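You operate a simulated robot arm through the tools that you are given. There is no shell and no other tool.

The job below is to be done with a simulated robot arm. You get a single attempt, and the scene is never put back.

TASK
Blow the rig out through the trap valve and leave the port open.
Fine: collar tight, pump to about 4 bar, trap valve open till zero and closed again; release stays closed; collar free, steel plug on the white pad. Set down upright: steel plug. Where these are worked on the way, their far stop is far enough and under half their travel is too little: trap valve.

It is judged by the outcome, as a careful person would: the job done as asked, and still so three seconds after it is handed in. It fails if anything else is knocked over, pushed out of place, dropped, spilled or broken.

THE ROBOT
A 7-joint arm with a two-finger gripper, fixed in place. Base frame: the origin is at the foot of the arm, x ahead of it, y to its left, z up; the work surface is at about z = 806. Units: mm, rad, N and s.
With the tool pointing down near the work surface it reaches from about 340 to 720 mm from the base axis. Its first joint turns from -1.152 to 1.152 rad. Payload 2.45 kg.
The TCP is the grasp point between the finger pads, 26 mm short of the fingertips. In the tool frame z runs along the fingers and y along their closing line. The gripper opens to 96 mm. The gripper's body begins 69 mm behind the TCP.
Orientation is that of the tool frame in the base frame, as [roll, pitch, yaw] about the fixed x, y, z axes, in that order (R = Rz(yaw) Ry(pitch) Rx(roll)). With the fingers straight down and closing along the base's y, the tool's x points along the base's -x, its y along +y and its z along -z.

THE INTERFACE
- The arm moves only by the tool servo_tool. Its argument "commands" is a list of rows, each a list of 7 numbers: the turn, a rotation vector about the tool's x, y, z in units of 8 degrees (1.0 is 8 degrees), then the shift along the tool's x, y, z in units of 30 mm (1.0 is 30 mm), then the gripper command, from -1 (fully open) to 1 (shut), values between in proportion. In form: [[wx, wy, wz, dx, dy, dz, jaw], ...]. A call has 1 to 20 rows; each row shifts and turns the commanded pose from where the row before left it, along the tool's axes as they then stand. A call with a number of a shift or a turn outside -1 to 1 is refused whole. Each row takes 0.2 s and may step no farther than 50 mm and 0.15 rad from the row before; otherwise, or with a gripper value out of range, the whole call is refused. Where a pose cannot be reached the arm comes as near as it can. A force on the tool above 50 N (or 10 N above the force at the start of the call, whichever is more), or a blocked arm, ends the call early, and 0.2 s more pass. Each finger halts on what it meets, pressing with about 29 N; the grip force reading is that of the motor and also rises with nothing between the fingers. The clock runs only during rows and for 0.2 s after the last one: add rows that do not move to give the fingers time. The reply holds the time, the measured pose of the TCP, the force on the tool along the base axes, the opening and the grip force, in the units named above and with some noise, with the torque about the TCP (base axes, N m) and any sound that the robot's microphone picked up.
- Cameras (640 x 400 px; columns grow to the right, rows downward): "scene" is fixed at [170.8, -398, 1420.4]; the picture's right is [0.72, -0.70, 0.00], its down [-0.41, -0.43, -0.80] and it looks along [0.56, 0.58, -0.60] (base axes); focal length 284 px, centre (320, 200). "wrist" rides on the gripper at [82, 3, -98] in the tool frame; the picture's right is [-0.04, 1.00, 0.00], its down [-0.73, -0.03, -0.68] and it looks along [-0.68, -0.03, 0.73] (tool axes); focal length 256 px, centre (320, 200).
- get_image(camera): a new picture of that camera. It takes no simulated time.
- point_at(camera, pixels): for up to 12 pixels [column, row] of the newest picture of that camera ("zoom" is the newest enlarged one), the place [x, y, z] in the base frame of the surface seen there, good to about 3 mm. It takes no simulated time.
- zoom(camera, box): a new picture of the part [left, top, right, bottom] of that camera's present view, enlarged. It takes no simulated time.
- close_job(): hands the job in; it is judged then, once.

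Unless the task says otherwise, let go and move clear before handing in.

The tools are called after "Call:" as a command line: name --pt "numbers of a row" for each row, then --argument value for the rest, lists and objects as JSON in quotes. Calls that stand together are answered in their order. servo_tool: Moves the arm, as the interface text tells. Its arguments: {"type":"object","properties":{"commands":{"type":"array"}},"required":["commands"]} The other tools are called the same way: get_image (camera) takes a picture; point_at (camera, pixels) gives the place of the surface under pixels of a picture; zoom (camera, box) takes an enlarged picture of a part of a camera's view; close_job () hands the job in.

At the start:

```text
t: 0.0
position: [447.8, 195.2, 1144.3]
orientation: [3.141, -0.002, 3.14]
force: [0.1, -0.1, -0.7]
ft_torque: [0.02, 0.02, 0.02]
opening: 96.2
grip_force: 0.1
```

scene: 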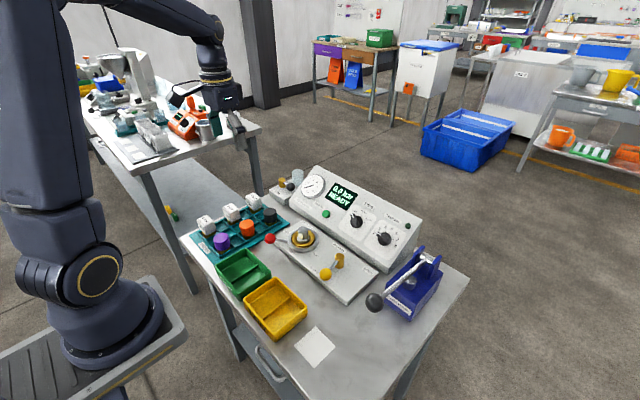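
wrist: 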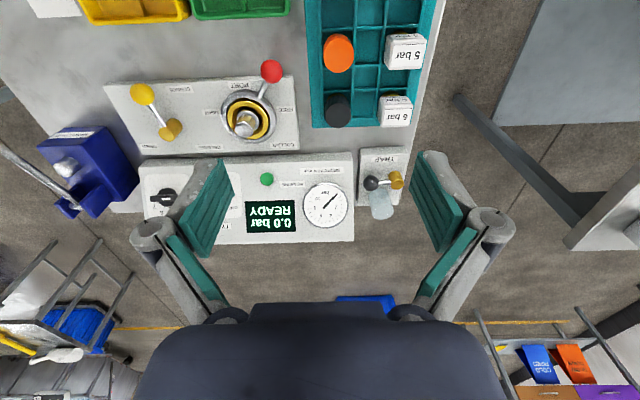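

The scene picture shows a test rig with a display "0.0 bar READY" (around pixel 345,193), a collar with a red-knobbed lever (270,238), a release lever with a yellow knob (325,274), a blue pump (410,285) and a trap valve behind. I'll enlarge parts to see details before moving.

Call:
zoom --camera "scene" --box '[180, 150, 340, 250]'

Call:
zoom --camera "scene" --box '[260, 210, 380, 310]'

Call:
zoom --camera "scene" --box '[340, 220, 480, 340]'

Call:
zoom --camera "wrist" --box '[200, 40, 420, 240]'

Call:
zoom --camera "wrist" --box '[0, 60, 240, 240]'

```text
4.00 times, centred on (260, 200) of scene
```

zoom: 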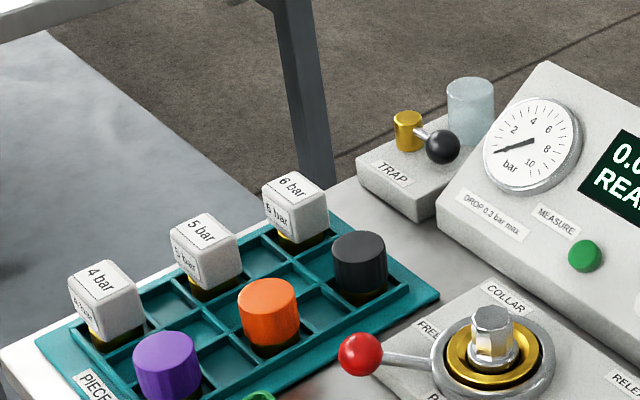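

```text
4.00 times, centred on (320, 260) of scene
```

zoom: 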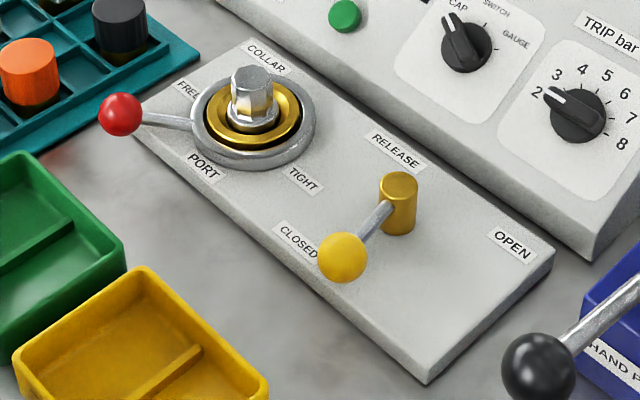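

```text
3.33 times, centred on (410, 280) of scene
```

zoom: 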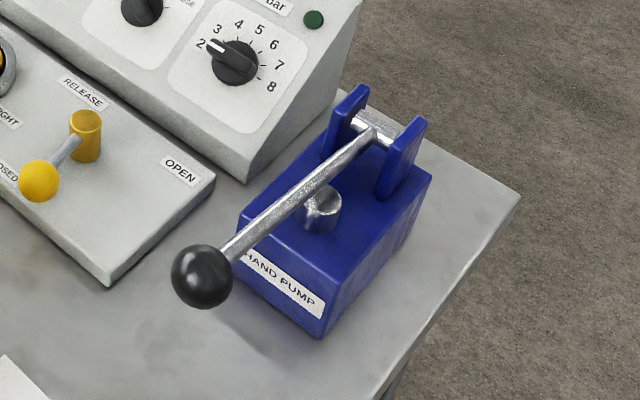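

```text
2.00 times, centred on (310, 140) of wrist
```

zoom: 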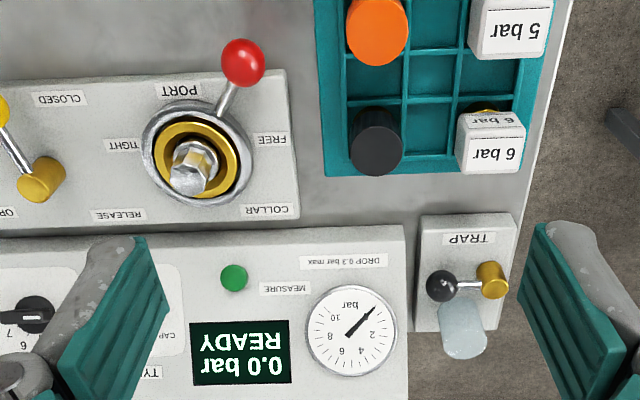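

```text
2.22 times, centred on (120, 150) of wrist
```

zoom: 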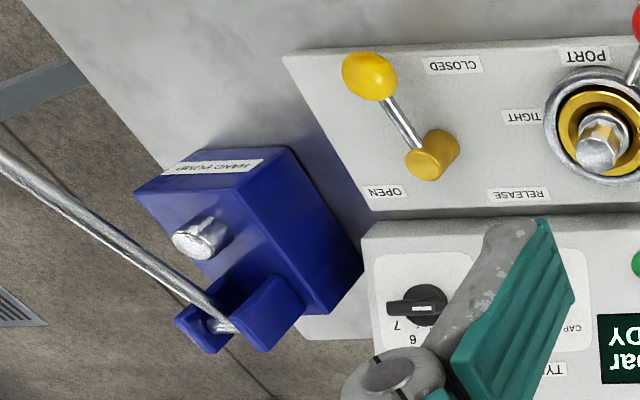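

The rig is visible in detail: red collar knob stands near FREE, the yellow release knob near CLOSED, the trap lever's black knob beside its brass hub. I'll measure the positions of the key parts.

Call:
get_image --camera "scene"

Call:
point_at --camera "scene" --pixels '[[270, 239], [303, 231], [303, 240], [287, 239], [325, 274], [339, 261], [374, 302], [430, 256], [314, 347], [300, 347], [330, 345], [315, 330]]'

Call:
point_at --camera "wrist" --pixels '[[371, 183], [396, 179], [383, 205], [272, 71], [244, 127], [265, 98], [144, 95], [170, 128], [370, 158], [388, 200], [345, 165], [267, 179]]'

```text
taken
```

scene: 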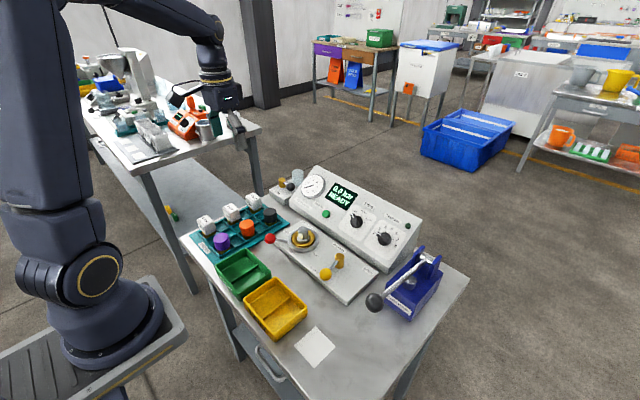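

```text
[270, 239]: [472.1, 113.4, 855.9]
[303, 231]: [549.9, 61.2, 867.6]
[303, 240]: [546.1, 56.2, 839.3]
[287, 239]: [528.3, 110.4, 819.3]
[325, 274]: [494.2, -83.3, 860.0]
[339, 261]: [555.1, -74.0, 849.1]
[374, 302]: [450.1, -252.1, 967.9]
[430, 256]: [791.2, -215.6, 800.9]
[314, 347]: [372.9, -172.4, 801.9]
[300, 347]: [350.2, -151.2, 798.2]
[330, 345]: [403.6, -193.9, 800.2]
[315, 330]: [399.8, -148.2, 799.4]
```

```text
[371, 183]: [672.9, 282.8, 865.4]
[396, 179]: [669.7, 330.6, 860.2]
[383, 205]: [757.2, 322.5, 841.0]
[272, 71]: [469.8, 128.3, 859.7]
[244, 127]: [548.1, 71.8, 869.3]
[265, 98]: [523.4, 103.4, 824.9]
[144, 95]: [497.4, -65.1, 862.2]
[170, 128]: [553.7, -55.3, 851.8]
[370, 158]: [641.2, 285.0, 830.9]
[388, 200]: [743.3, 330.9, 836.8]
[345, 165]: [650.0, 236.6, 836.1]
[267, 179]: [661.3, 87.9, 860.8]
```

The scene and wrist readings differ by up to about 15 mm in y for round parts, so I want to compare both cameras on flat labels. I'll zoom and point at the same label features in both views.

Call:
zoom --camera "wrist" --box '[200, 60, 320, 160]'

Call:
zoom --camera "scene" --box '[260, 210, 340, 270]'

Call:
point_at --camera "wrist" --pixels '[[50, 5], [60, 40], [299, 150], [299, 77], [105, 84], [140, 155], [355, 150], [353, 242], [271, 216], [240, 86], [211, 112], [285, 109]]'

Call:
point_at --camera "scene" --pixels '[[326, 225], [310, 250], [281, 234], [347, 305], [398, 262], [283, 216], [316, 167], [344, 194], [300, 230], [280, 241]]'

```text
4.00 times, centred on (260, 110) of wrist
```

zoom: 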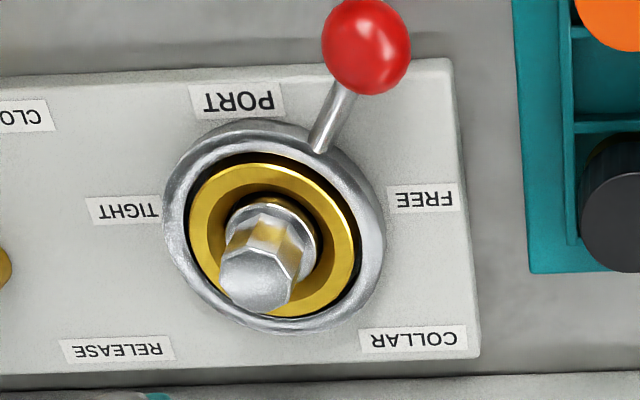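

```text
6.67 times, centred on (300, 240) of scene
```

zoom: 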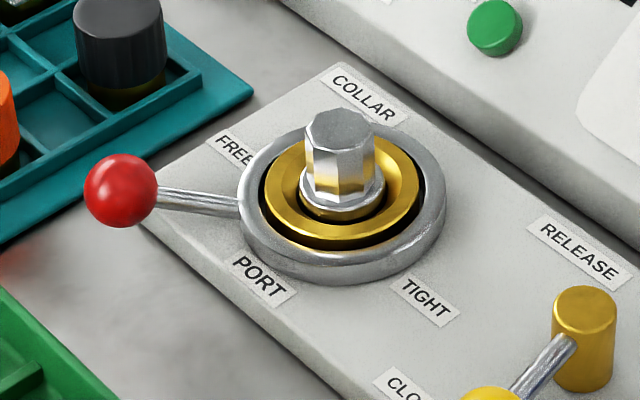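

```text
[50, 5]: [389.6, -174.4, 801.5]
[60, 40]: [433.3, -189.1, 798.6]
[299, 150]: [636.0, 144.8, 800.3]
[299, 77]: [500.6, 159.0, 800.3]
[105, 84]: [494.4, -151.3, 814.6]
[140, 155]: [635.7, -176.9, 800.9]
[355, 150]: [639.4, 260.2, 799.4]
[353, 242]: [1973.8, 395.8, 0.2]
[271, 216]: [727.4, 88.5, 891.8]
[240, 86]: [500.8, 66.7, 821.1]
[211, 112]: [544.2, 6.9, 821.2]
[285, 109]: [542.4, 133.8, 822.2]
```

```text
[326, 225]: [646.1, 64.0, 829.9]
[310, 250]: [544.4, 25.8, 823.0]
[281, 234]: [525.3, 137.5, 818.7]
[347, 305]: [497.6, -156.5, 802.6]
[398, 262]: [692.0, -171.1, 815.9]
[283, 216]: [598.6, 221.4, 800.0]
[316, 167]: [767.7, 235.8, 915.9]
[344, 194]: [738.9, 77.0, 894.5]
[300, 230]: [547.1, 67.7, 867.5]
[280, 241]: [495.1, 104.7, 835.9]
```

Flat labels agree between cameras within a few mm (panel z≈821, table reads ≈800), so the differences come from the round surfaces. Now I'll measure the pump, pad, bins and trap block using enlarged pictures.

Call:
zoom --camera "scene" --box '[350, 230, 470, 330]'

Call:
point_at --camera "zoom" --pixels '[[130, 380], [145, 360], [240, 300], [335, 220], [400, 170], [430, 165], [280, 270], [230, 390], [480, 200], [350, 260], [300, 340], [560, 240]]'

Call:
zoom --camera "scene" --box '[260, 160, 340, 210]'

Call:
point_at --camera "zoom" --pixels '[[180, 200], [150, 150], [280, 160], [285, 120], [250, 160], [210, 170], [80, 195], [100, 260], [250, 320], [120, 225], [300, 180], [205, 195]]'

```text
4.00 times, centred on (410, 280) of scene
```

zoom: 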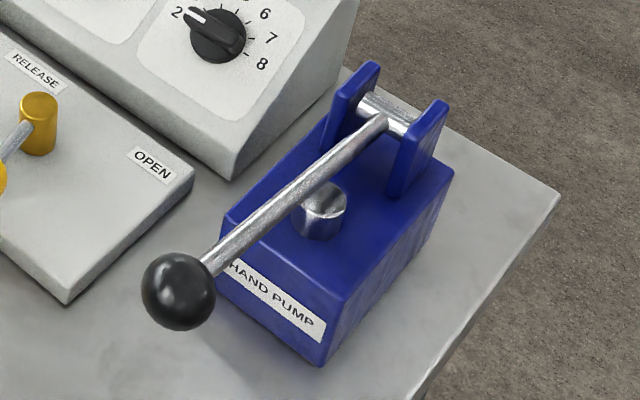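

```text
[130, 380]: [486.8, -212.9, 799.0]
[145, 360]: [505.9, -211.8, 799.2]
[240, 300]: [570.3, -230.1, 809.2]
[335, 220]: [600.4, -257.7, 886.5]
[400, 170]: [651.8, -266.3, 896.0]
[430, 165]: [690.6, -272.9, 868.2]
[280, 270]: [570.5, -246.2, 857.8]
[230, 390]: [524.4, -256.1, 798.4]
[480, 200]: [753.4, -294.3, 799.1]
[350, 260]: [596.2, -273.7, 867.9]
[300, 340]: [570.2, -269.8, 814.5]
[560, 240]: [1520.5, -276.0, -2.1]
```

```text
8.00 times, centred on (300, 185) of scene
```

zoom: 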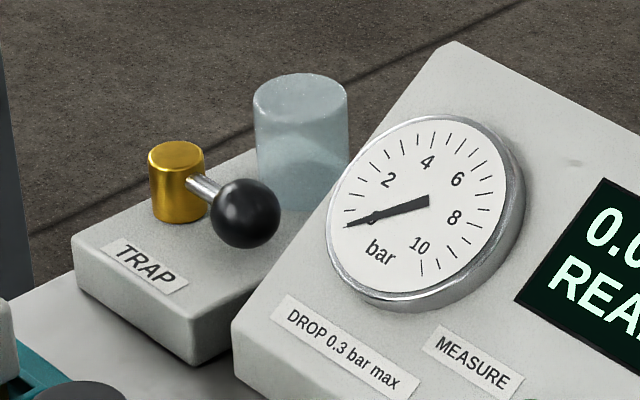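

```text
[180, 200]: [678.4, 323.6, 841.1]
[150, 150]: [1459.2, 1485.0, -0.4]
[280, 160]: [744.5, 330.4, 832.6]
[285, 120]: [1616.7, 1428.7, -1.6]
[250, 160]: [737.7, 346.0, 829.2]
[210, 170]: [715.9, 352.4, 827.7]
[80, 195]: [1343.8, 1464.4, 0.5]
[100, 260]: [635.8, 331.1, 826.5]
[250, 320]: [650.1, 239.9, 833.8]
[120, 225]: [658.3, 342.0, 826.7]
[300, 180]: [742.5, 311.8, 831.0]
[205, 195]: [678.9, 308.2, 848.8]
```

The trap lever and pump details are clear: pump handle knob at zoom (180,290), pivot near (385,115). I'll measure the pump handle and then the pad and bins.

Call:
zoom --camera "scene" --box '[330, 230, 490, 330]'

Call:
point_at --camera "zoom" --pixels '[[180, 290], [172, 265], [230, 252], [270, 218], [310, 183], [350, 148], [375, 125], [400, 115], [322, 190], [320, 215], [360, 70], [440, 105]]'

Call:
zoom --camera "scene" --box '[200, 240, 360, 370]'

```text
4.00 times, centred on (410, 280) of scene
```

zoom: 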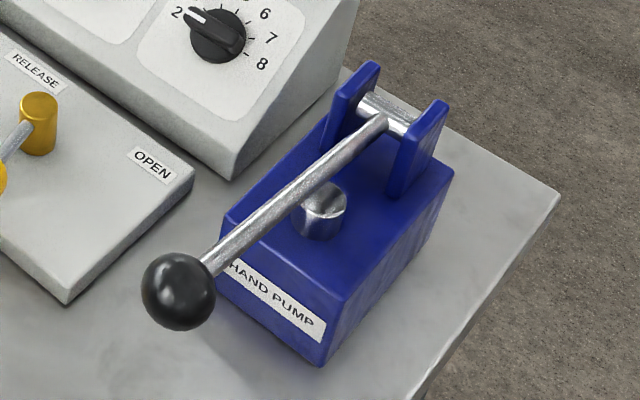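

```text
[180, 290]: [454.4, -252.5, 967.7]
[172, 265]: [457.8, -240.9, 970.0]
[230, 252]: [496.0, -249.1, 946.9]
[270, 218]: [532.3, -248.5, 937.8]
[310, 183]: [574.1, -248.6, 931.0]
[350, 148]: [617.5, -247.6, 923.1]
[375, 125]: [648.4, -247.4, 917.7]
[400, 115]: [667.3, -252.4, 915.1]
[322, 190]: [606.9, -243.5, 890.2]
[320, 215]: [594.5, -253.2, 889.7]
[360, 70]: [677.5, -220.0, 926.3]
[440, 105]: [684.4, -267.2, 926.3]
```

```text
3.08 times, centred on (280, 305) of scene
```

zoom: 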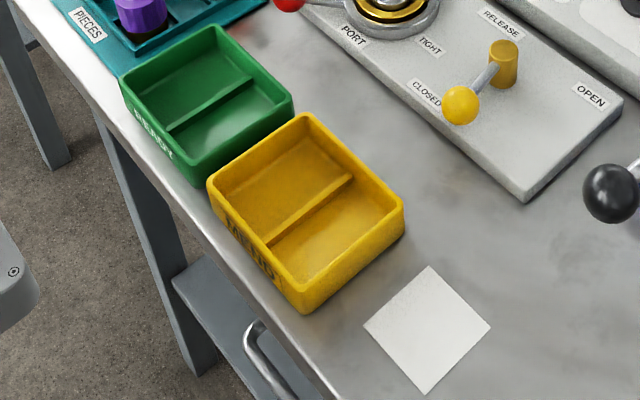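

The white pad and bins are clear in the zoom (pad corners at about (428,265), (490,325), (425,393), (363,325)). I'll read their positions.

Call:
point_at --camera "zoom" --pixels '[[428, 268], [487, 325], [426, 390], [367, 325], [427, 330], [401, 205], [300, 300], [304, 116], [292, 100], [212, 28], [460, 105], [527, 198]]'

Call:
zoom --camera "scene" --box '[180, 180, 300, 280]'

Call:
point_at --camera "zoom" --pixels '[[460, 200], [560, 150], [360, 225], [400, 150], [300, 210], [280, 270]]'

```text
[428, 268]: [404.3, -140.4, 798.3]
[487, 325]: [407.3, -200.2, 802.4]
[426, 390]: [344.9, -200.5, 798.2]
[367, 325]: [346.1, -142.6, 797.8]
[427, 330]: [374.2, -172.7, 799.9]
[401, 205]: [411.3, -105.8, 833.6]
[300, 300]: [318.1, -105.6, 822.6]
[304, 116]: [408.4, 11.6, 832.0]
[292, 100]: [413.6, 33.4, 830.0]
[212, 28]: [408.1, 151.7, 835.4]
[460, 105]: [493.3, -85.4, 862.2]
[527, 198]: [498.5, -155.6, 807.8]
```

```text
4.00 times, centred on (240, 230) of scene
```

zoom: 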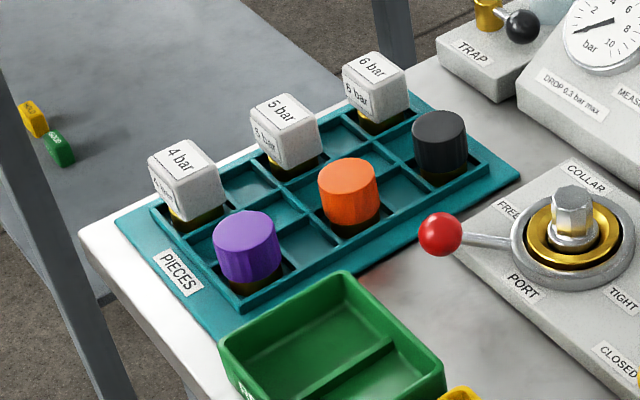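

```text
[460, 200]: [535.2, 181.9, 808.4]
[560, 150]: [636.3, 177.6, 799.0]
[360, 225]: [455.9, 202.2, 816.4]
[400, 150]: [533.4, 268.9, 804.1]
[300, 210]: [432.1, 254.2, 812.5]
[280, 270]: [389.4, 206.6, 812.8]
```

The pad centre is about (376,-171), the bins' rims top out near z=834, and the red collar knob is a ball of about 15 mm radius centred near (476,124,845). I'll half-open the jaws and come down to about 105 mm above the knob, then look with the wrist camera.

Call:
servo_tool --pt "0 0 0 -0.134 -0.339 0.925 0" --pt "0 0 0 -0.134 -0.339 0.925 0" --pt "0 0 0 -0.134 -0.339 0.925 0" --pt "0 0 0 -0.134 -0.339 0.925 0" --pt "0 0 0 -0.134 -0.339 0.925 0" --pt "0 0 0 -0.134 -0.339 0.925 0" --pt "0 0 0 -0.134 -0.339 0.925 0" --pt "0 0 0 0 0 0 0" --pt "0 0 0 0 0 0 0"

Call:
get_image --camera "wrist"

Call:
get_image --camera "scene"

```text
t: 2.0
position: [474.6, 124.7, 949.2]
orientation: [-3.141, -0.001, -3.141]
force: [0.0, -0.8, -0.7]
ft_torque: [-0.02, 0.01, -0.03]
opening: 48.3
grip_force: 0.1
```

```text
taken
```

wrist: 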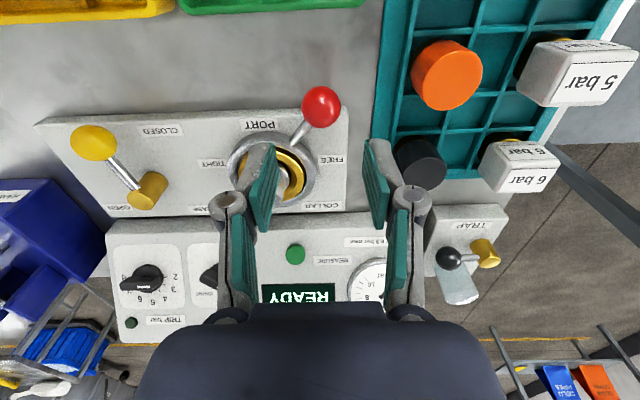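

```text
taken
```

scene: 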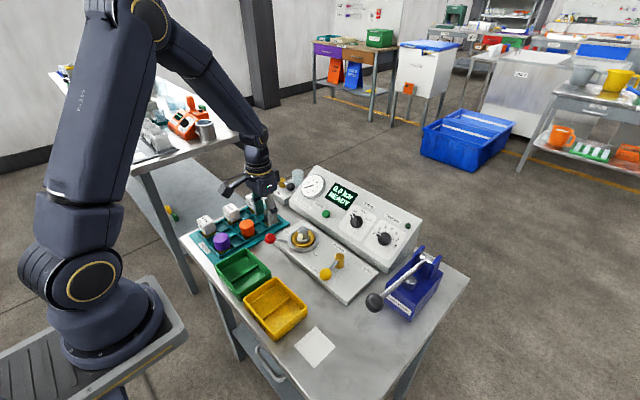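

The knob projects at about (478,124.5,845) from the wrist picture (321,107), matching my estimate, and the jaws straddle it with clearance. I'll lower around it to TCP z≈853 and narrow the jaws to about 37 mm as a cage.

Call:
servo_tool --pt "0 0 0 -0.1 0 0.8 0" --pt "0 0 0 0 0 0.8 0" --pt "0 0 0 0 0 0.8 0" --pt "0 0 0 0 0 0.8 0" --pt "0 0 0 0 0 0 0.22" --pt "0 0 0 0 0 0 0.22"

Call:
get_image --camera "wrist"

Call:
zoom --camera "scene" --box '[220, 180, 340, 280]'

```text
t: 3.4
position: [478.2, 124.3, 853.3]
orientation: [3.141, 0.0, 3.142]
force: [-0.2, 0.1, 0.1]
ft_torque: [-0.03, 0.03, 0.01]
opening: 37.2
grip_force: 0.0
```

```text
taken
```

wrist: 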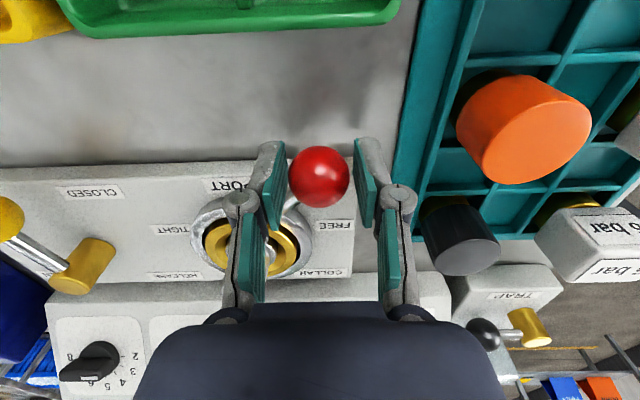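

```text
4.00 times, centred on (280, 230) of scene
```

zoom: 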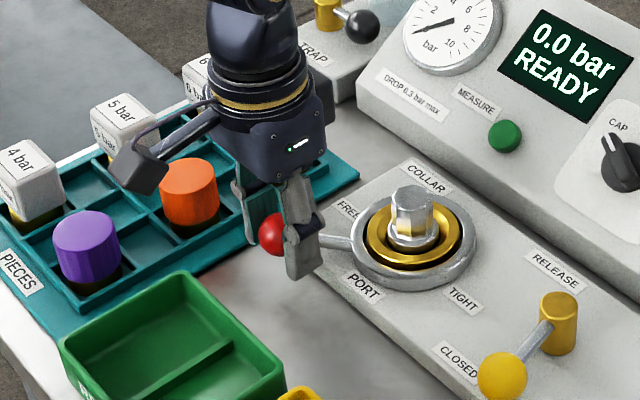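

The knob sits caged between the fingertips (wrist pixel (318,178)) with no contact force. I'll sweep it along its arc toward TIGHT, first to the midpoint.

Call:
servo_tool --pt "0 0 0 0.233 -0.327 0 0.22" --pt "0 0 0 0.233 -0.48 0 0.22" --pt "0 0 0 0.133 -0.5 0 0.22" --pt "0 0 0 0.033 -0.533 0 0.22" --pt "0 0 0 0 0 0 0.22"

Call:
get_image --camera "wrist"

Call:
zoom --camera "scene" --box '[220, 180, 340, 280]'

```text
t: 4.6
position: [460.2, 68.7, 853.4]
orientation: [3.14, 0.0, 3.141]
force: [0.7, 0.2, -0.2]
ft_torque: [0.01, 0.02, 0.01]
opening: 37.8
grip_force: 0.0
```

```text
taken
```

wrist: 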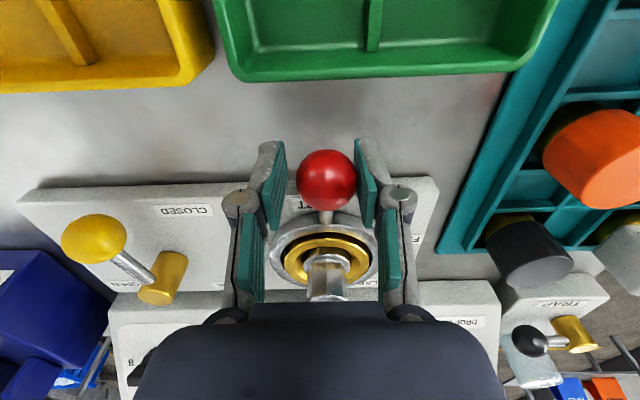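

```text
4.00 times, centred on (280, 230) of scene
```

zoom: 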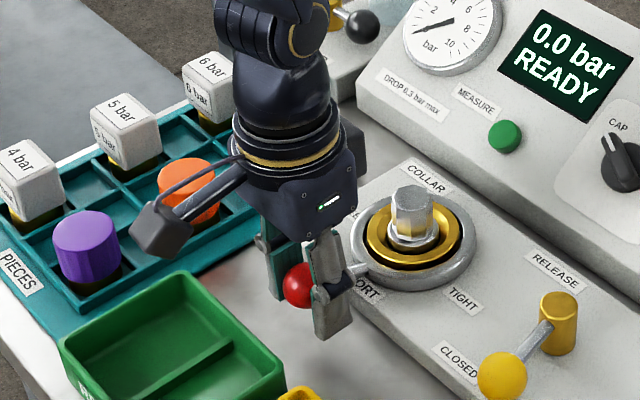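

The lever followed easily (force ≈0) and now points straight at the PORT side. I'll continue sweeping toward TIGHT.

Call:
servo_tool --pt "0 0 0 -0.04 -0.533 0 0.22" --pt "0 0 0 -0.133 -0.5 0 0.22" --pt "0 0 0 -0.217 -0.483 0 0.22" --pt "0 0 0 -0.2 -0.317 0 0.22" --pt "0 0 0 0 0 0 0.22"

Call:
get_image --camera "wrist"

Call:
zoom --camera "scene" --box '[240, 190, 360, 290]'

```text
t: 5.8
position: [477.7, 13.3, 851.9]
orientation: [-3.14, -0.001, -3.141]
force: [0.2, 0.4, -0.7]
ft_torque: [0.05, -0.02, -0.01]
opening: 37.9
grip_force: 0.1
```

```text
taken
```

wrist: 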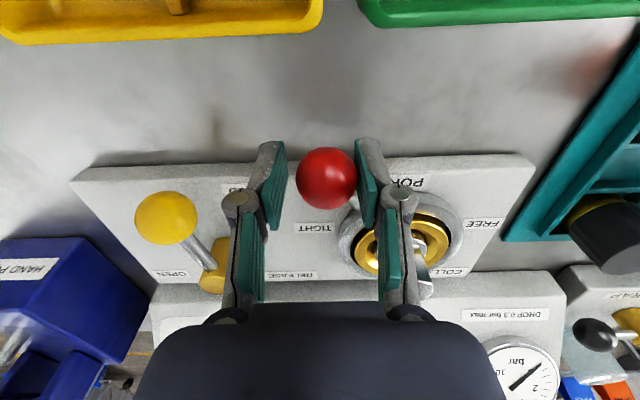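

```text
4.00 times, centred on (300, 240) of scene
```

zoom: 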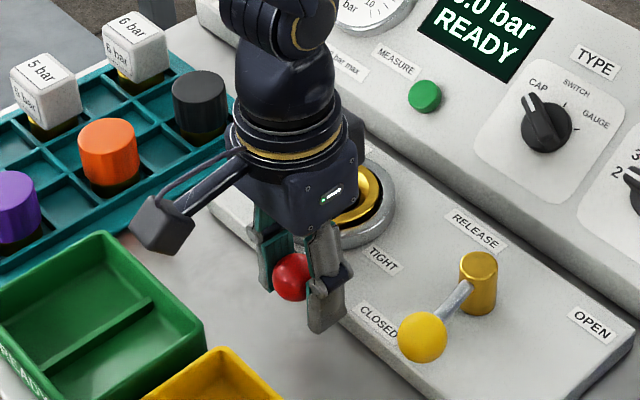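

The lever still moves freely at about 37° past centre with no stop felt. I'll raise a few mm to clear the panel and continue in smaller steps until the stop is felt.

Call:
servo_tool --pt "0 0 0 0 0 -0.25 0.22" --pt "0 0 0 -0.28 -0.3 0 0.22" --pt "0 0 0 -0.2 -0.17 0 0.22" --pt "0 0 0 -0.2 -0.17 0 0.22" --pt "0 0 0 0 0 0 0.22"

Call:
get_image --camera "wrist"

Call:
zoom --camera "scene" --box '[240, 190, 360, 290]'

```text
t: 6.7
position: [482.3, 7.6, 856.6]
orientation: [3.132, -0.033, -3.123]
force: [-7.4, 15.7, 2.8]
ft_torque: [0.48, -0.08, 0.36]
opening: 48.8
grip_force: 8.9
stopped in row 4: the force on the tool passed its limit at 53 N (the readings are from after the stop); the commanded pose is now the measured one
```

```text
taken
```

wrist: 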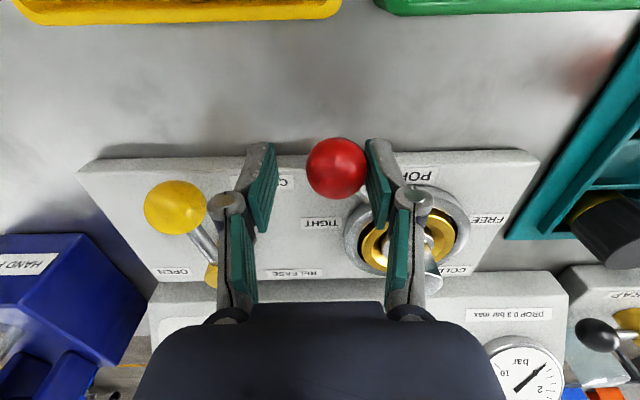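

```text
4.00 times, centred on (300, 240) of scene
```

zoom: 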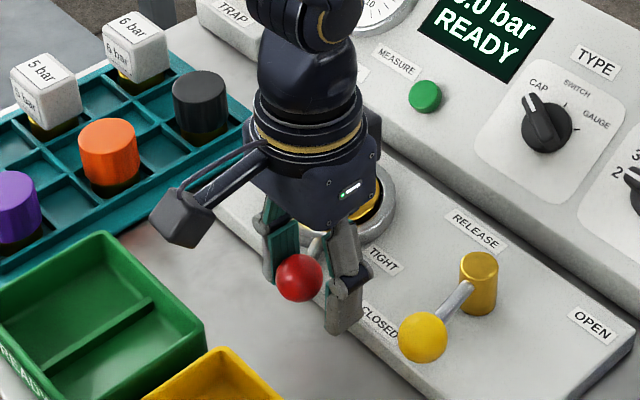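

The collar hit its stop: the call ended at 53 N with the lever about 37° past centre toward TIGHT, knob at wrist (336,168). I'll back off in +y, straighten the tool, and lift clear to look.

Call:
servo_tool --pt "0.069 -0.236 0.133 0.1 0.25 0 -0.05" --pt "0 0 0 0 0 0 -0.05" --pt "0 0 0 0 0 -0.7 -0.05" --pt "0 0 0 0 0 -1 -0.05" --pt "0 0 0 0 0 -1 -0.05" --pt "0 0 0 0 0 -1 -0.05" --pt "0 0 0 0 0 0 -0.05"

Call:
get_image --camera "wrist"

Call:
zoom --camera "scene" --box '[240, 160, 400, 290]'

```text
t: 8.3
position: [480.5, 10.8, 966.3]
orientation: [-3.138, 0.002, 3.133]
force: [0.2, -0.5, 0.3]
ft_torque: [0.02, 0.0, -0.03]
opening: 50.2
grip_force: 0.1
```

```text
taken
```

wrist: 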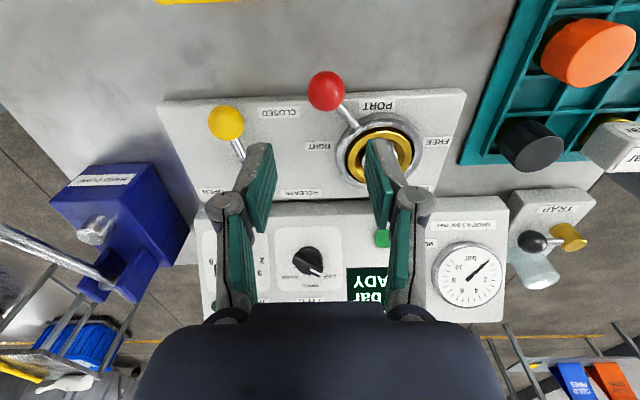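

```text
3.08 times, centred on (320, 225) of scene
```

zoom: 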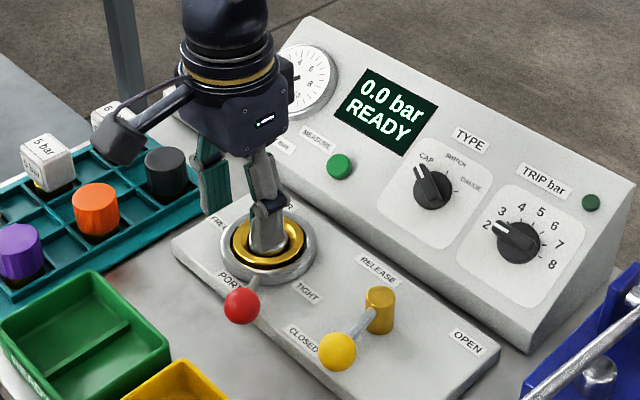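

The red knob now sits at about (478,15), i.e. 217°, the mirror of its start, so the collar is at the TIGHT stop and the display reads 0.0 bar READY. Next I'll move above the pump's black knob near (463,-248,954) and look.

Call:
servo_tool --pt "0 0 0 0.058 -0.863 -0.313 -0.25" --pt "0 0 0 0.058 -0.863 -0.313 -0.25" --pt "0 0 0 0.058 -0.863 -0.313 -0.25" --pt "0 0 0 0.058 -0.863 -0.313 -0.25" --pt "0 0 0 0.058 -0.863 -0.313 -0.25" --pt "0 0 0 0.058 -0.863 -0.313 -0.25" --pt "0 0 0 0.058 -0.863 -0.313 -0.25" --pt "0 0 0 0.058 -0.863 -0.313 -0.25" --pt "0 0 0 0.058 -0.863 -0.313 -0.25" --pt "0 0 0 0.058 -0.863 -0.313 -0.25" --pt "0 0 0 0 0 0 -0.25"

Call:
get_image --camera "wrist"

Call:
get_image --camera "scene"

```text
t: 10.7
position: [460.3, -248.2, 1063.4]
orientation: [-3.14, 0.002, 3.133]
force: [0.3, -0.8, 0.2]
ft_torque: [0.0, 0.0, 0.0]
opening: 60.1
grip_force: 0.0
```

```text
taken
```

wrist: 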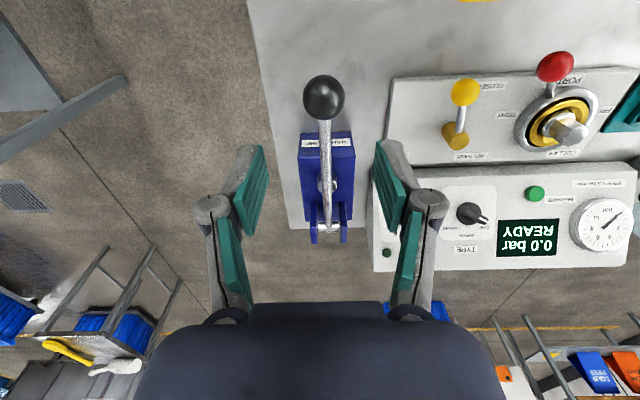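

```text
taken
```

scene: 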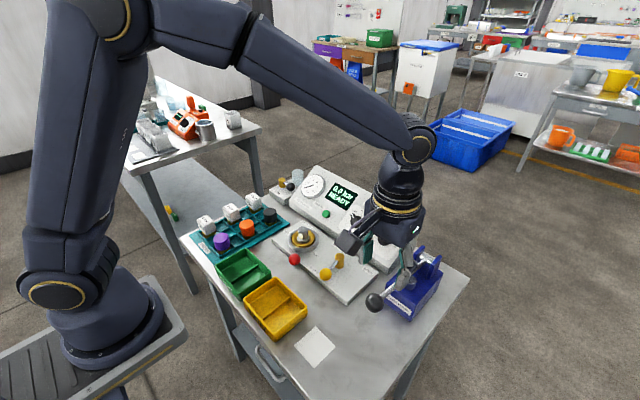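

The pump knob appears at wrist (323,97), and the display at (527,237) is visible from here. I'll pin down the knob and rod positions.

Call:
point_at --camera "wrist" --pixels '[[323, 97], [323, 80], [306, 97], [340, 97], [325, 130], [326, 160], [327, 200], [327, 222], [318, 230], [338, 230]]'

Call:
zoom --camera "wrist" --box '[440, 160, 640, 290]'

```text
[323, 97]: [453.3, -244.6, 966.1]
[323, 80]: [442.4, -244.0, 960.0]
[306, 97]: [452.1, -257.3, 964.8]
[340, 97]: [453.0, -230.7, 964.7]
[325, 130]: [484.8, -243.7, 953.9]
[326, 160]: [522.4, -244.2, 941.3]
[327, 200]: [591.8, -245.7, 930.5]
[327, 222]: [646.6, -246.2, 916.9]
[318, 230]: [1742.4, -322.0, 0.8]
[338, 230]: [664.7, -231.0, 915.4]
```

```text
3.08 times, centred on (540, 225) of wrist
```

zoom: 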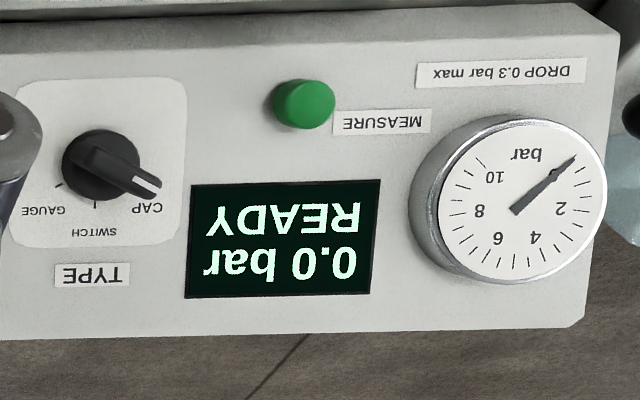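

The knob centre works out to about (460,-246,952) with its pivot near (668,-247,907). I'll descend around it and grip it.

Call:
servo_tool --pt "0 0 0 0 0.05 0.925 -0.25" --pt "0 0 0 0 0 0.925 -0.25" --pt "0 0 0 0 0 0.925 -0.25" --pt "0 0 0 0 0 0.925 -0.25" --pt "0 0 0 0 0 0 -0.25" --pt "0 0 0 0 0 0 0.5" --pt "0 0 0 0 0 0 0.5" --pt "0 0 0 0 0 0 0.5"

Call:
get_image --camera "wrist"

Call:
zoom --camera "scene" --box '[320, 220, 480, 330]'

```text
t: 12.5
position: [461.9, -245.3, 952.8]
orientation: [-3.137, 0.0, 3.136]
force: [0.2, 4.4, -1.1]
ft_torque: [0.02, 0.07, -0.01]
opening: 33.1
grip_force: 39.5
```

```text
taken
```

wrist: 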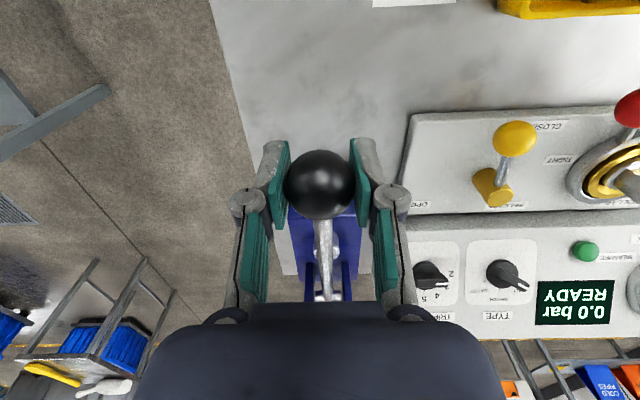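

```text
3.64 times, centred on (400, 275) of scene
```

zoom: 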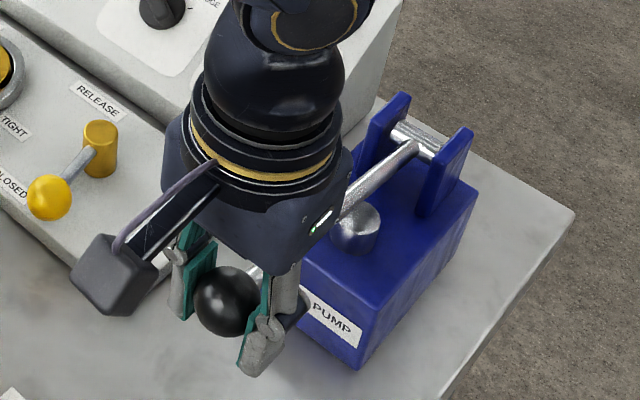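

The knob is gripped at 33 mm opening, centred between the pads at wrist (320,184). I'll start a slow down-stroke of about 40 mm and read force and display.

Call:
servo_tool --pt "0 0 0 0.05 0.02 0.333 0.5" --pt "0 0 0 0.04 0.02 0.333 0.5" --pt "0 0 0 0.03 0 0.333 0.5" --pt "0 0 0 0.02 0 0.333 0.5" --pt "0 0 0 0 0 0 0.5"

Call:
get_image --camera "wrist"

Call:
zoom --camera "scene" --box '[300, 160, 480, 330]'

```text
t: 13.7
position: [456.9, -244.6, 913.2]
orientation: [-3.137, 0.007, 3.134]
force: [4.3, 4.5, 8.6]
ft_torque: [-0.05, -1.16, -0.01]
opening: 32.7
grip_force: 45.3
```

```text
taken
```

wrist: 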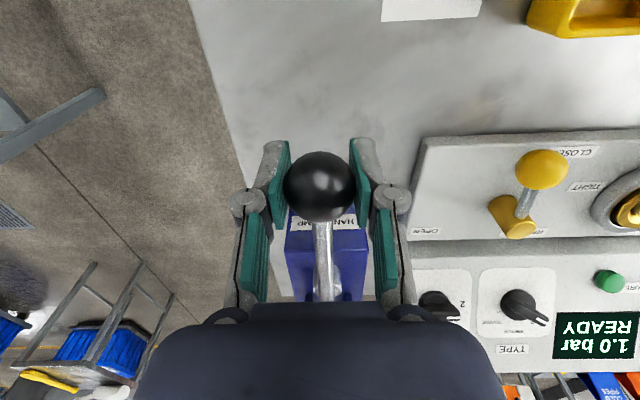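

```text
2.35 times, centred on (390, 245) of scene
```

zoom: 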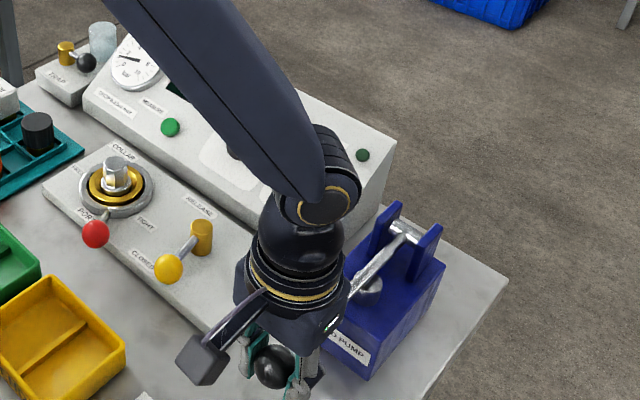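

The display shows "1.0 bar" (wrist (597,337)) after 40 mm, with about 9 N resistance. I'll continue the stroke another 30 mm.

Call:
servo_tool --pt "0 0 0 -0.01 0.02 0.333 0.5" --pt "0 0 0 -0.03 0 0.333 0.5" --pt "0 0 0 -0.05 0 0.333 0.5" --pt "0 0 0 0 0 0 0.5"

Call:
get_image --camera "wrist"

```text
t: 14.7
position: [457.3, -243.3, 880.6]
orientation: [-3.137, 0.0, 3.135]
force: [-6.7, -1.9, 9.0]
ft_torque: [-0.01, -0.84, 0.03]
opening: 32.8
grip_force: 45.0
```

```text
taken
```

wrist: 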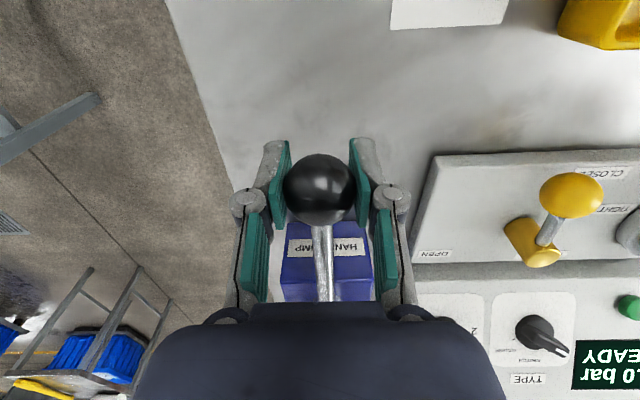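

The display at wrist (610,370) is partly cut off, showing ".0 bar". I'll enlarge both views to read display and gauge.

Call:
zoom --camera "wrist" --box '[540, 320, 640, 400]'

Call:
zoom --camera "scene" --box '[280, 160, 360, 210]'

```text
5.00 times, centred on (590, 360) of wrist
```

zoom: 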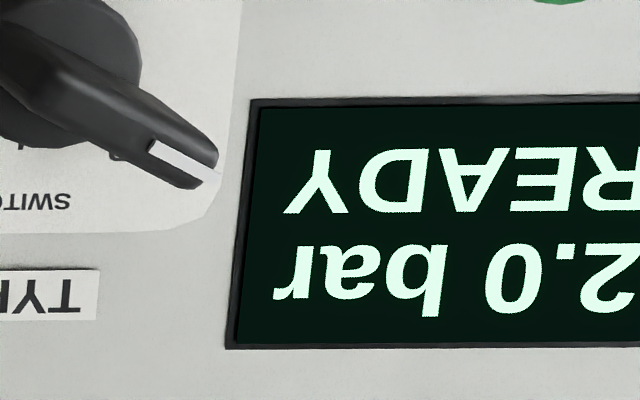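

```text
8.00 times, centred on (320, 185) of scene
```

zoom: 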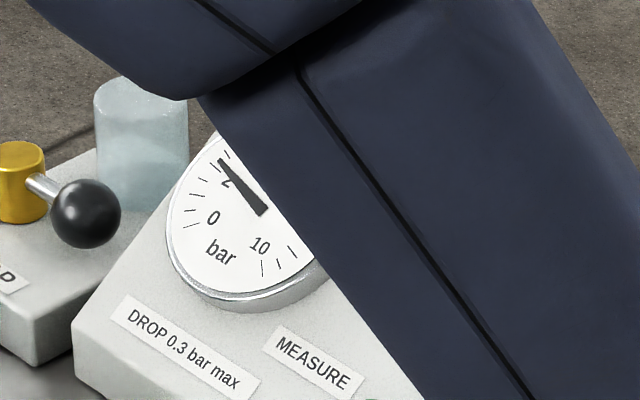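

The display reads 2.0 bar and the gauge agrees, after 70 mm of stroke. I'll raise the handle back along the same arc and check that the pressure holds.

Call:
servo_tool --pt "0 0 0 0.05 0 -0.333 0.5" --pt "0 0 0 0.03 0 -0.333 0.5" --pt "0 0 0 0.01 0 -0.333 0.5" --pt "0 0 0 -0.02 0 -0.333 0.5" --pt "0 0 0 -0.03 0 -0.333 0.5" --pt "0 0 0 -0.04 0 -0.333 0.5" --pt "0 0 0 -0.05 0 -0.3 0.5" --pt "0 0 0 0 0 0 0.5"

Call:
get_image --camera "wrist"

Call:
zoom --camera "wrist" --box '[500, 250, 640, 360]'

```text
t: 16.5
position: [460.9, -244.9, 949.0]
orientation: [-3.141, 0.0, 3.135]
force: [6.7, -12.4, -32.3]
ft_torque: [0.06, 0.46, 0.02]
opening: 32.6
grip_force: 45.3
```

```text
taken
```

wrist: 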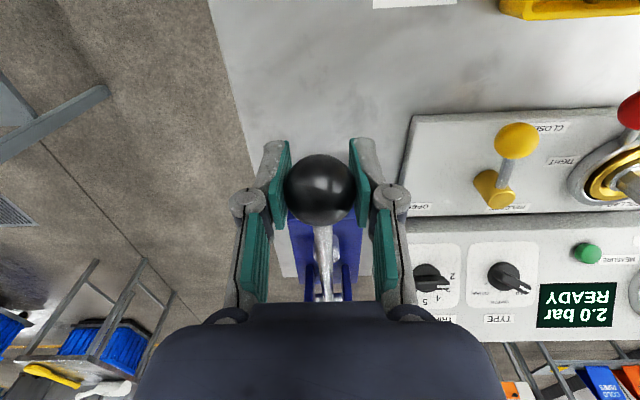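

```text
3.64 times, centred on (570, 305) of wrist
```

zoom: 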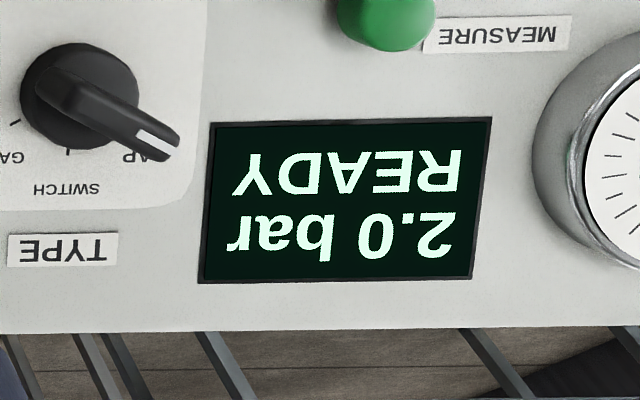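

Pressure holds at 2.0 bar and the handle is at its upper stop (−32 N). I'll make the second down-stroke to the same depth less a little, then read.

Call:
servo_tool --pt "0 0 0 0.05 0 0.3 0.5" --pt "0 0 0 0.04 0 0.333 0.5" --pt "0 0 0 0.03 0 0.333 0.5" --pt "0 0 0 0.02 0 0.333 0.5" --pt "0 0 0 -0.01 0 0.333 0.5" --pt "0 0 0 -0.03 0 0.333 0.5" --pt "0 0 0 0 0 0 0.5"

Call:
get_image --camera "wrist"

Call:
zoom --camera "wrist" --box '[540, 300, 640, 400]'

Call:
zoom --camera "scene" --box '[280, 160, 360, 210]'

```text
t: 18.1
position: [458.0, -244.7, 891.8]
orientation: [-3.138, 0.003, 3.136]
force: [-0.3, 3.5, 9.9]
ft_torque: [-0.01, -1.0, -0.05]
opening: 32.3
grip_force: 45.0
```

```text
taken
```

wrist: 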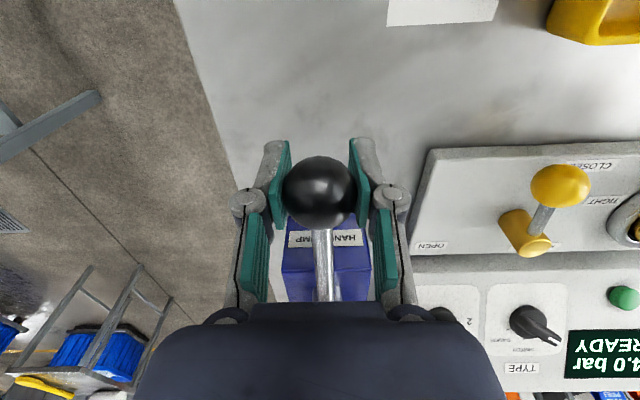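

```text
4.00 times, centred on (590, 350) of wrist
```

zoom: 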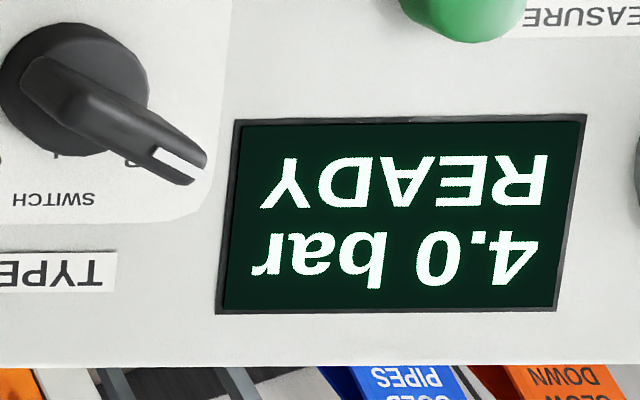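

```text
8.00 times, centred on (320, 185) of scene
```

zoom: 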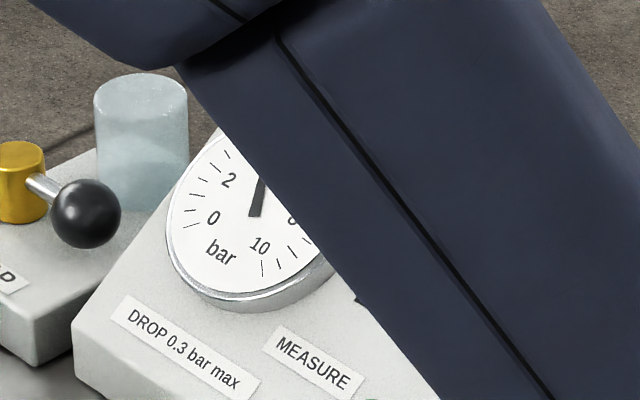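

The display reads 4.0 bar READY. I'll raise the handle back nearly to its upper stop along the same arc and confirm the pressure.

Call:
servo_tool --pt "0 0 0 0.03 0 -0.333 0.5" --pt "0 0 0 0.01 0 -0.333 0.5" --pt "0 0 0 -0.02 0 -0.333 0.5" --pt "0 0 0 -0.03 0 -0.333 0.5" --pt "0 0 0 -0.04 0 -0.333 0.5" --pt "0 0 0 -0.05 0 -0.2 0.5" --pt "0 0 0 0 0 0 0.5"

Call:
zoom --camera "wrist" --box '[500, 250, 640, 360]'

```text
t: 19.7
position: [459.3, -244.7, 947.0]
orientation: [-3.139, -0.002, 3.13]
force: [7.7, -6.1, -38.9]
ft_torque: [0.09, 0.08, -0.01]
opening: 32.5
grip_force: 44.9
```

```text
3.64 times, centred on (570, 305) of wrist
```

zoom: 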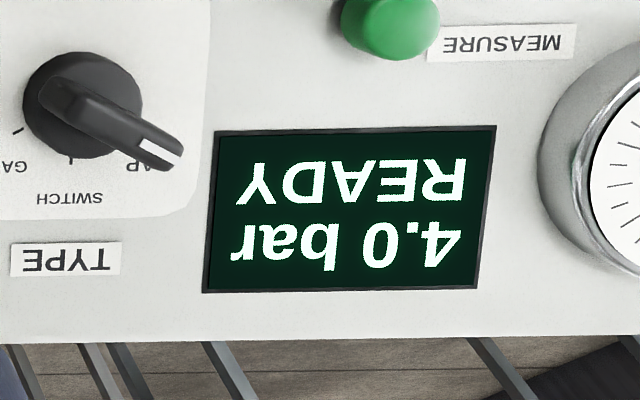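

Pressure is 4.0 bar and the handle is against its upper stop. I'll relax downward 3 mm, open the jaws and rise clear.

Call:
servo_tool --pt "0 0 0 0 0 0.1 0.3" --pt "0 0 0 0 0 0 -0.25" --pt "0 0 0 0 0 0 -0.25" --pt "0 0 0 0 0 0 -0.25" --pt "0 0 0 0 0 -0.7 -0.25" --pt "0 0 0 0 0 -1 -0.25" --pt "0 0 0 0 0 -1 -0.25" --pt "0 0 0 0 0 -1 -0.25" --pt "0 0 0 0 0 0 -0.25"

Call:
get_image --camera "wrist"

Call:
get_image --camera "scene"

```text
t: 21.7
position: [459.9, -245.1, 1057.7]
orientation: [-3.139, 0.004, 3.134]
force: [-0.3, -0.2, -0.2]
ft_torque: [0.01, -0.02, -0.02]
opening: 59.7
grip_force: 0.1
```

```text
taken
```

wrist: 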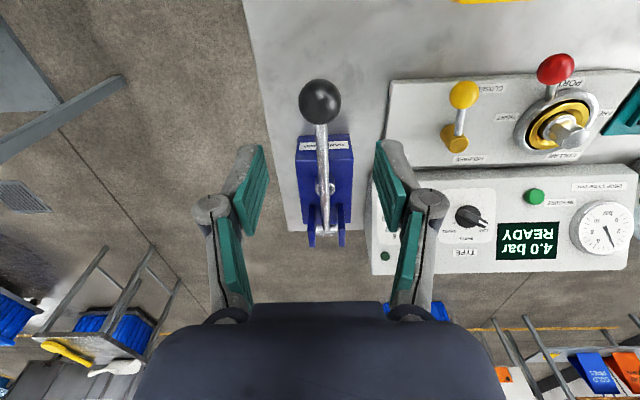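

```text
taken
```

scene: 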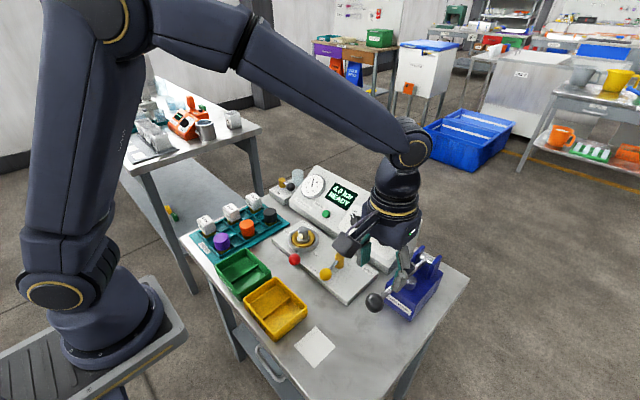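

Display holds 4.0 bar and the handle is up. Next I'll fly at constant height toward the trap valve near (673,283) to inspect its lever from closer.

Call:
servo_tool --pt "0 0 0 -0.2 0.954 0 -0.25" --pt "0 0 0 -0.2 0.954 0 -0.25" --pt "0 0 0 -0.2 0.954 0 -0.25" --pt "0 0 0 -0.2 0.954 0 -0.25" --pt "0 0 0 -0.2 0.954 0 -0.25" --pt "0 0 0 -0.2 0.954 0 -0.25" --pt "0 0 0 -0.2 0.954 0 -0.25" --pt "0 0 0 -0.2 0.954 0 -0.25" --pt "0 0 0 -0.2 0.954 0 -0.25" --pt "0 0 0 -0.2 0.954 0 -0.25" --pt "0 0 0 -0.2 0.954 0 -0.25" --pt "0 0 0 -0.2 0.954 0 -0.25" --pt "0 0 0 -0.2 0.954 0 -0.25" --pt "0 0 0 -0.2 0.954 0 -0.25" --pt "0 0 0 -0.2 0.954 0 -0.25" --pt "0 0 0 -0.2 0.954 0 -0.25" --pt "0 0 0 -0.2 0.954 0 -0.25" --pt "0 0 0 -0.2 0.954 0 -0.25" --pt "0 0 0 0 0 0 -0.25"

Call:
get_image --camera "wrist"

Call:
get_image --camera "scene"

```text
t: 25.7
position: [572.1, 269.7, 1053.5]
orientation: [-3.138, 0.003, 3.134]
force: [0.9, -0.4, 0.3]
ft_torque: [-0.03, 0.01, 0.0]
opening: 60.1
grip_force: 0.0
```

```text
taken
```

wrist: 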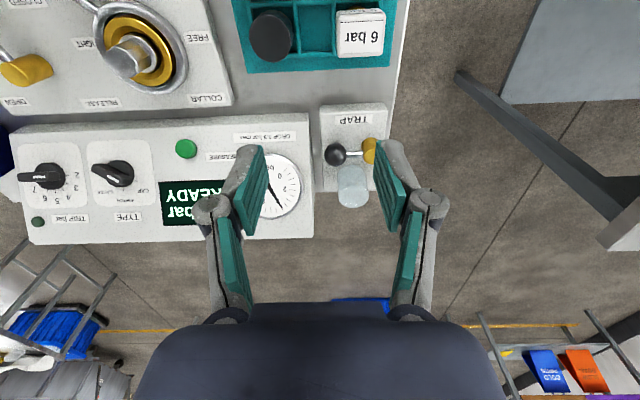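

```text
taken
```

scene: 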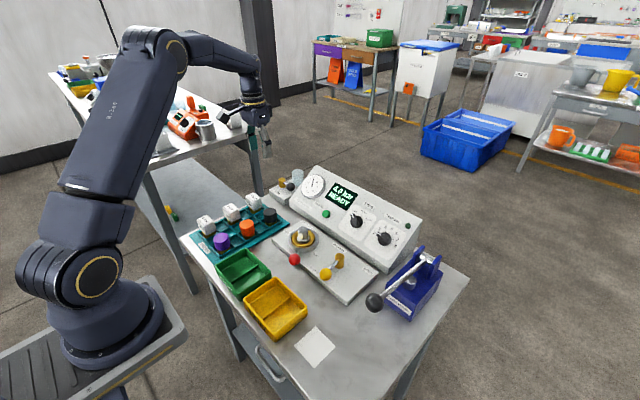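

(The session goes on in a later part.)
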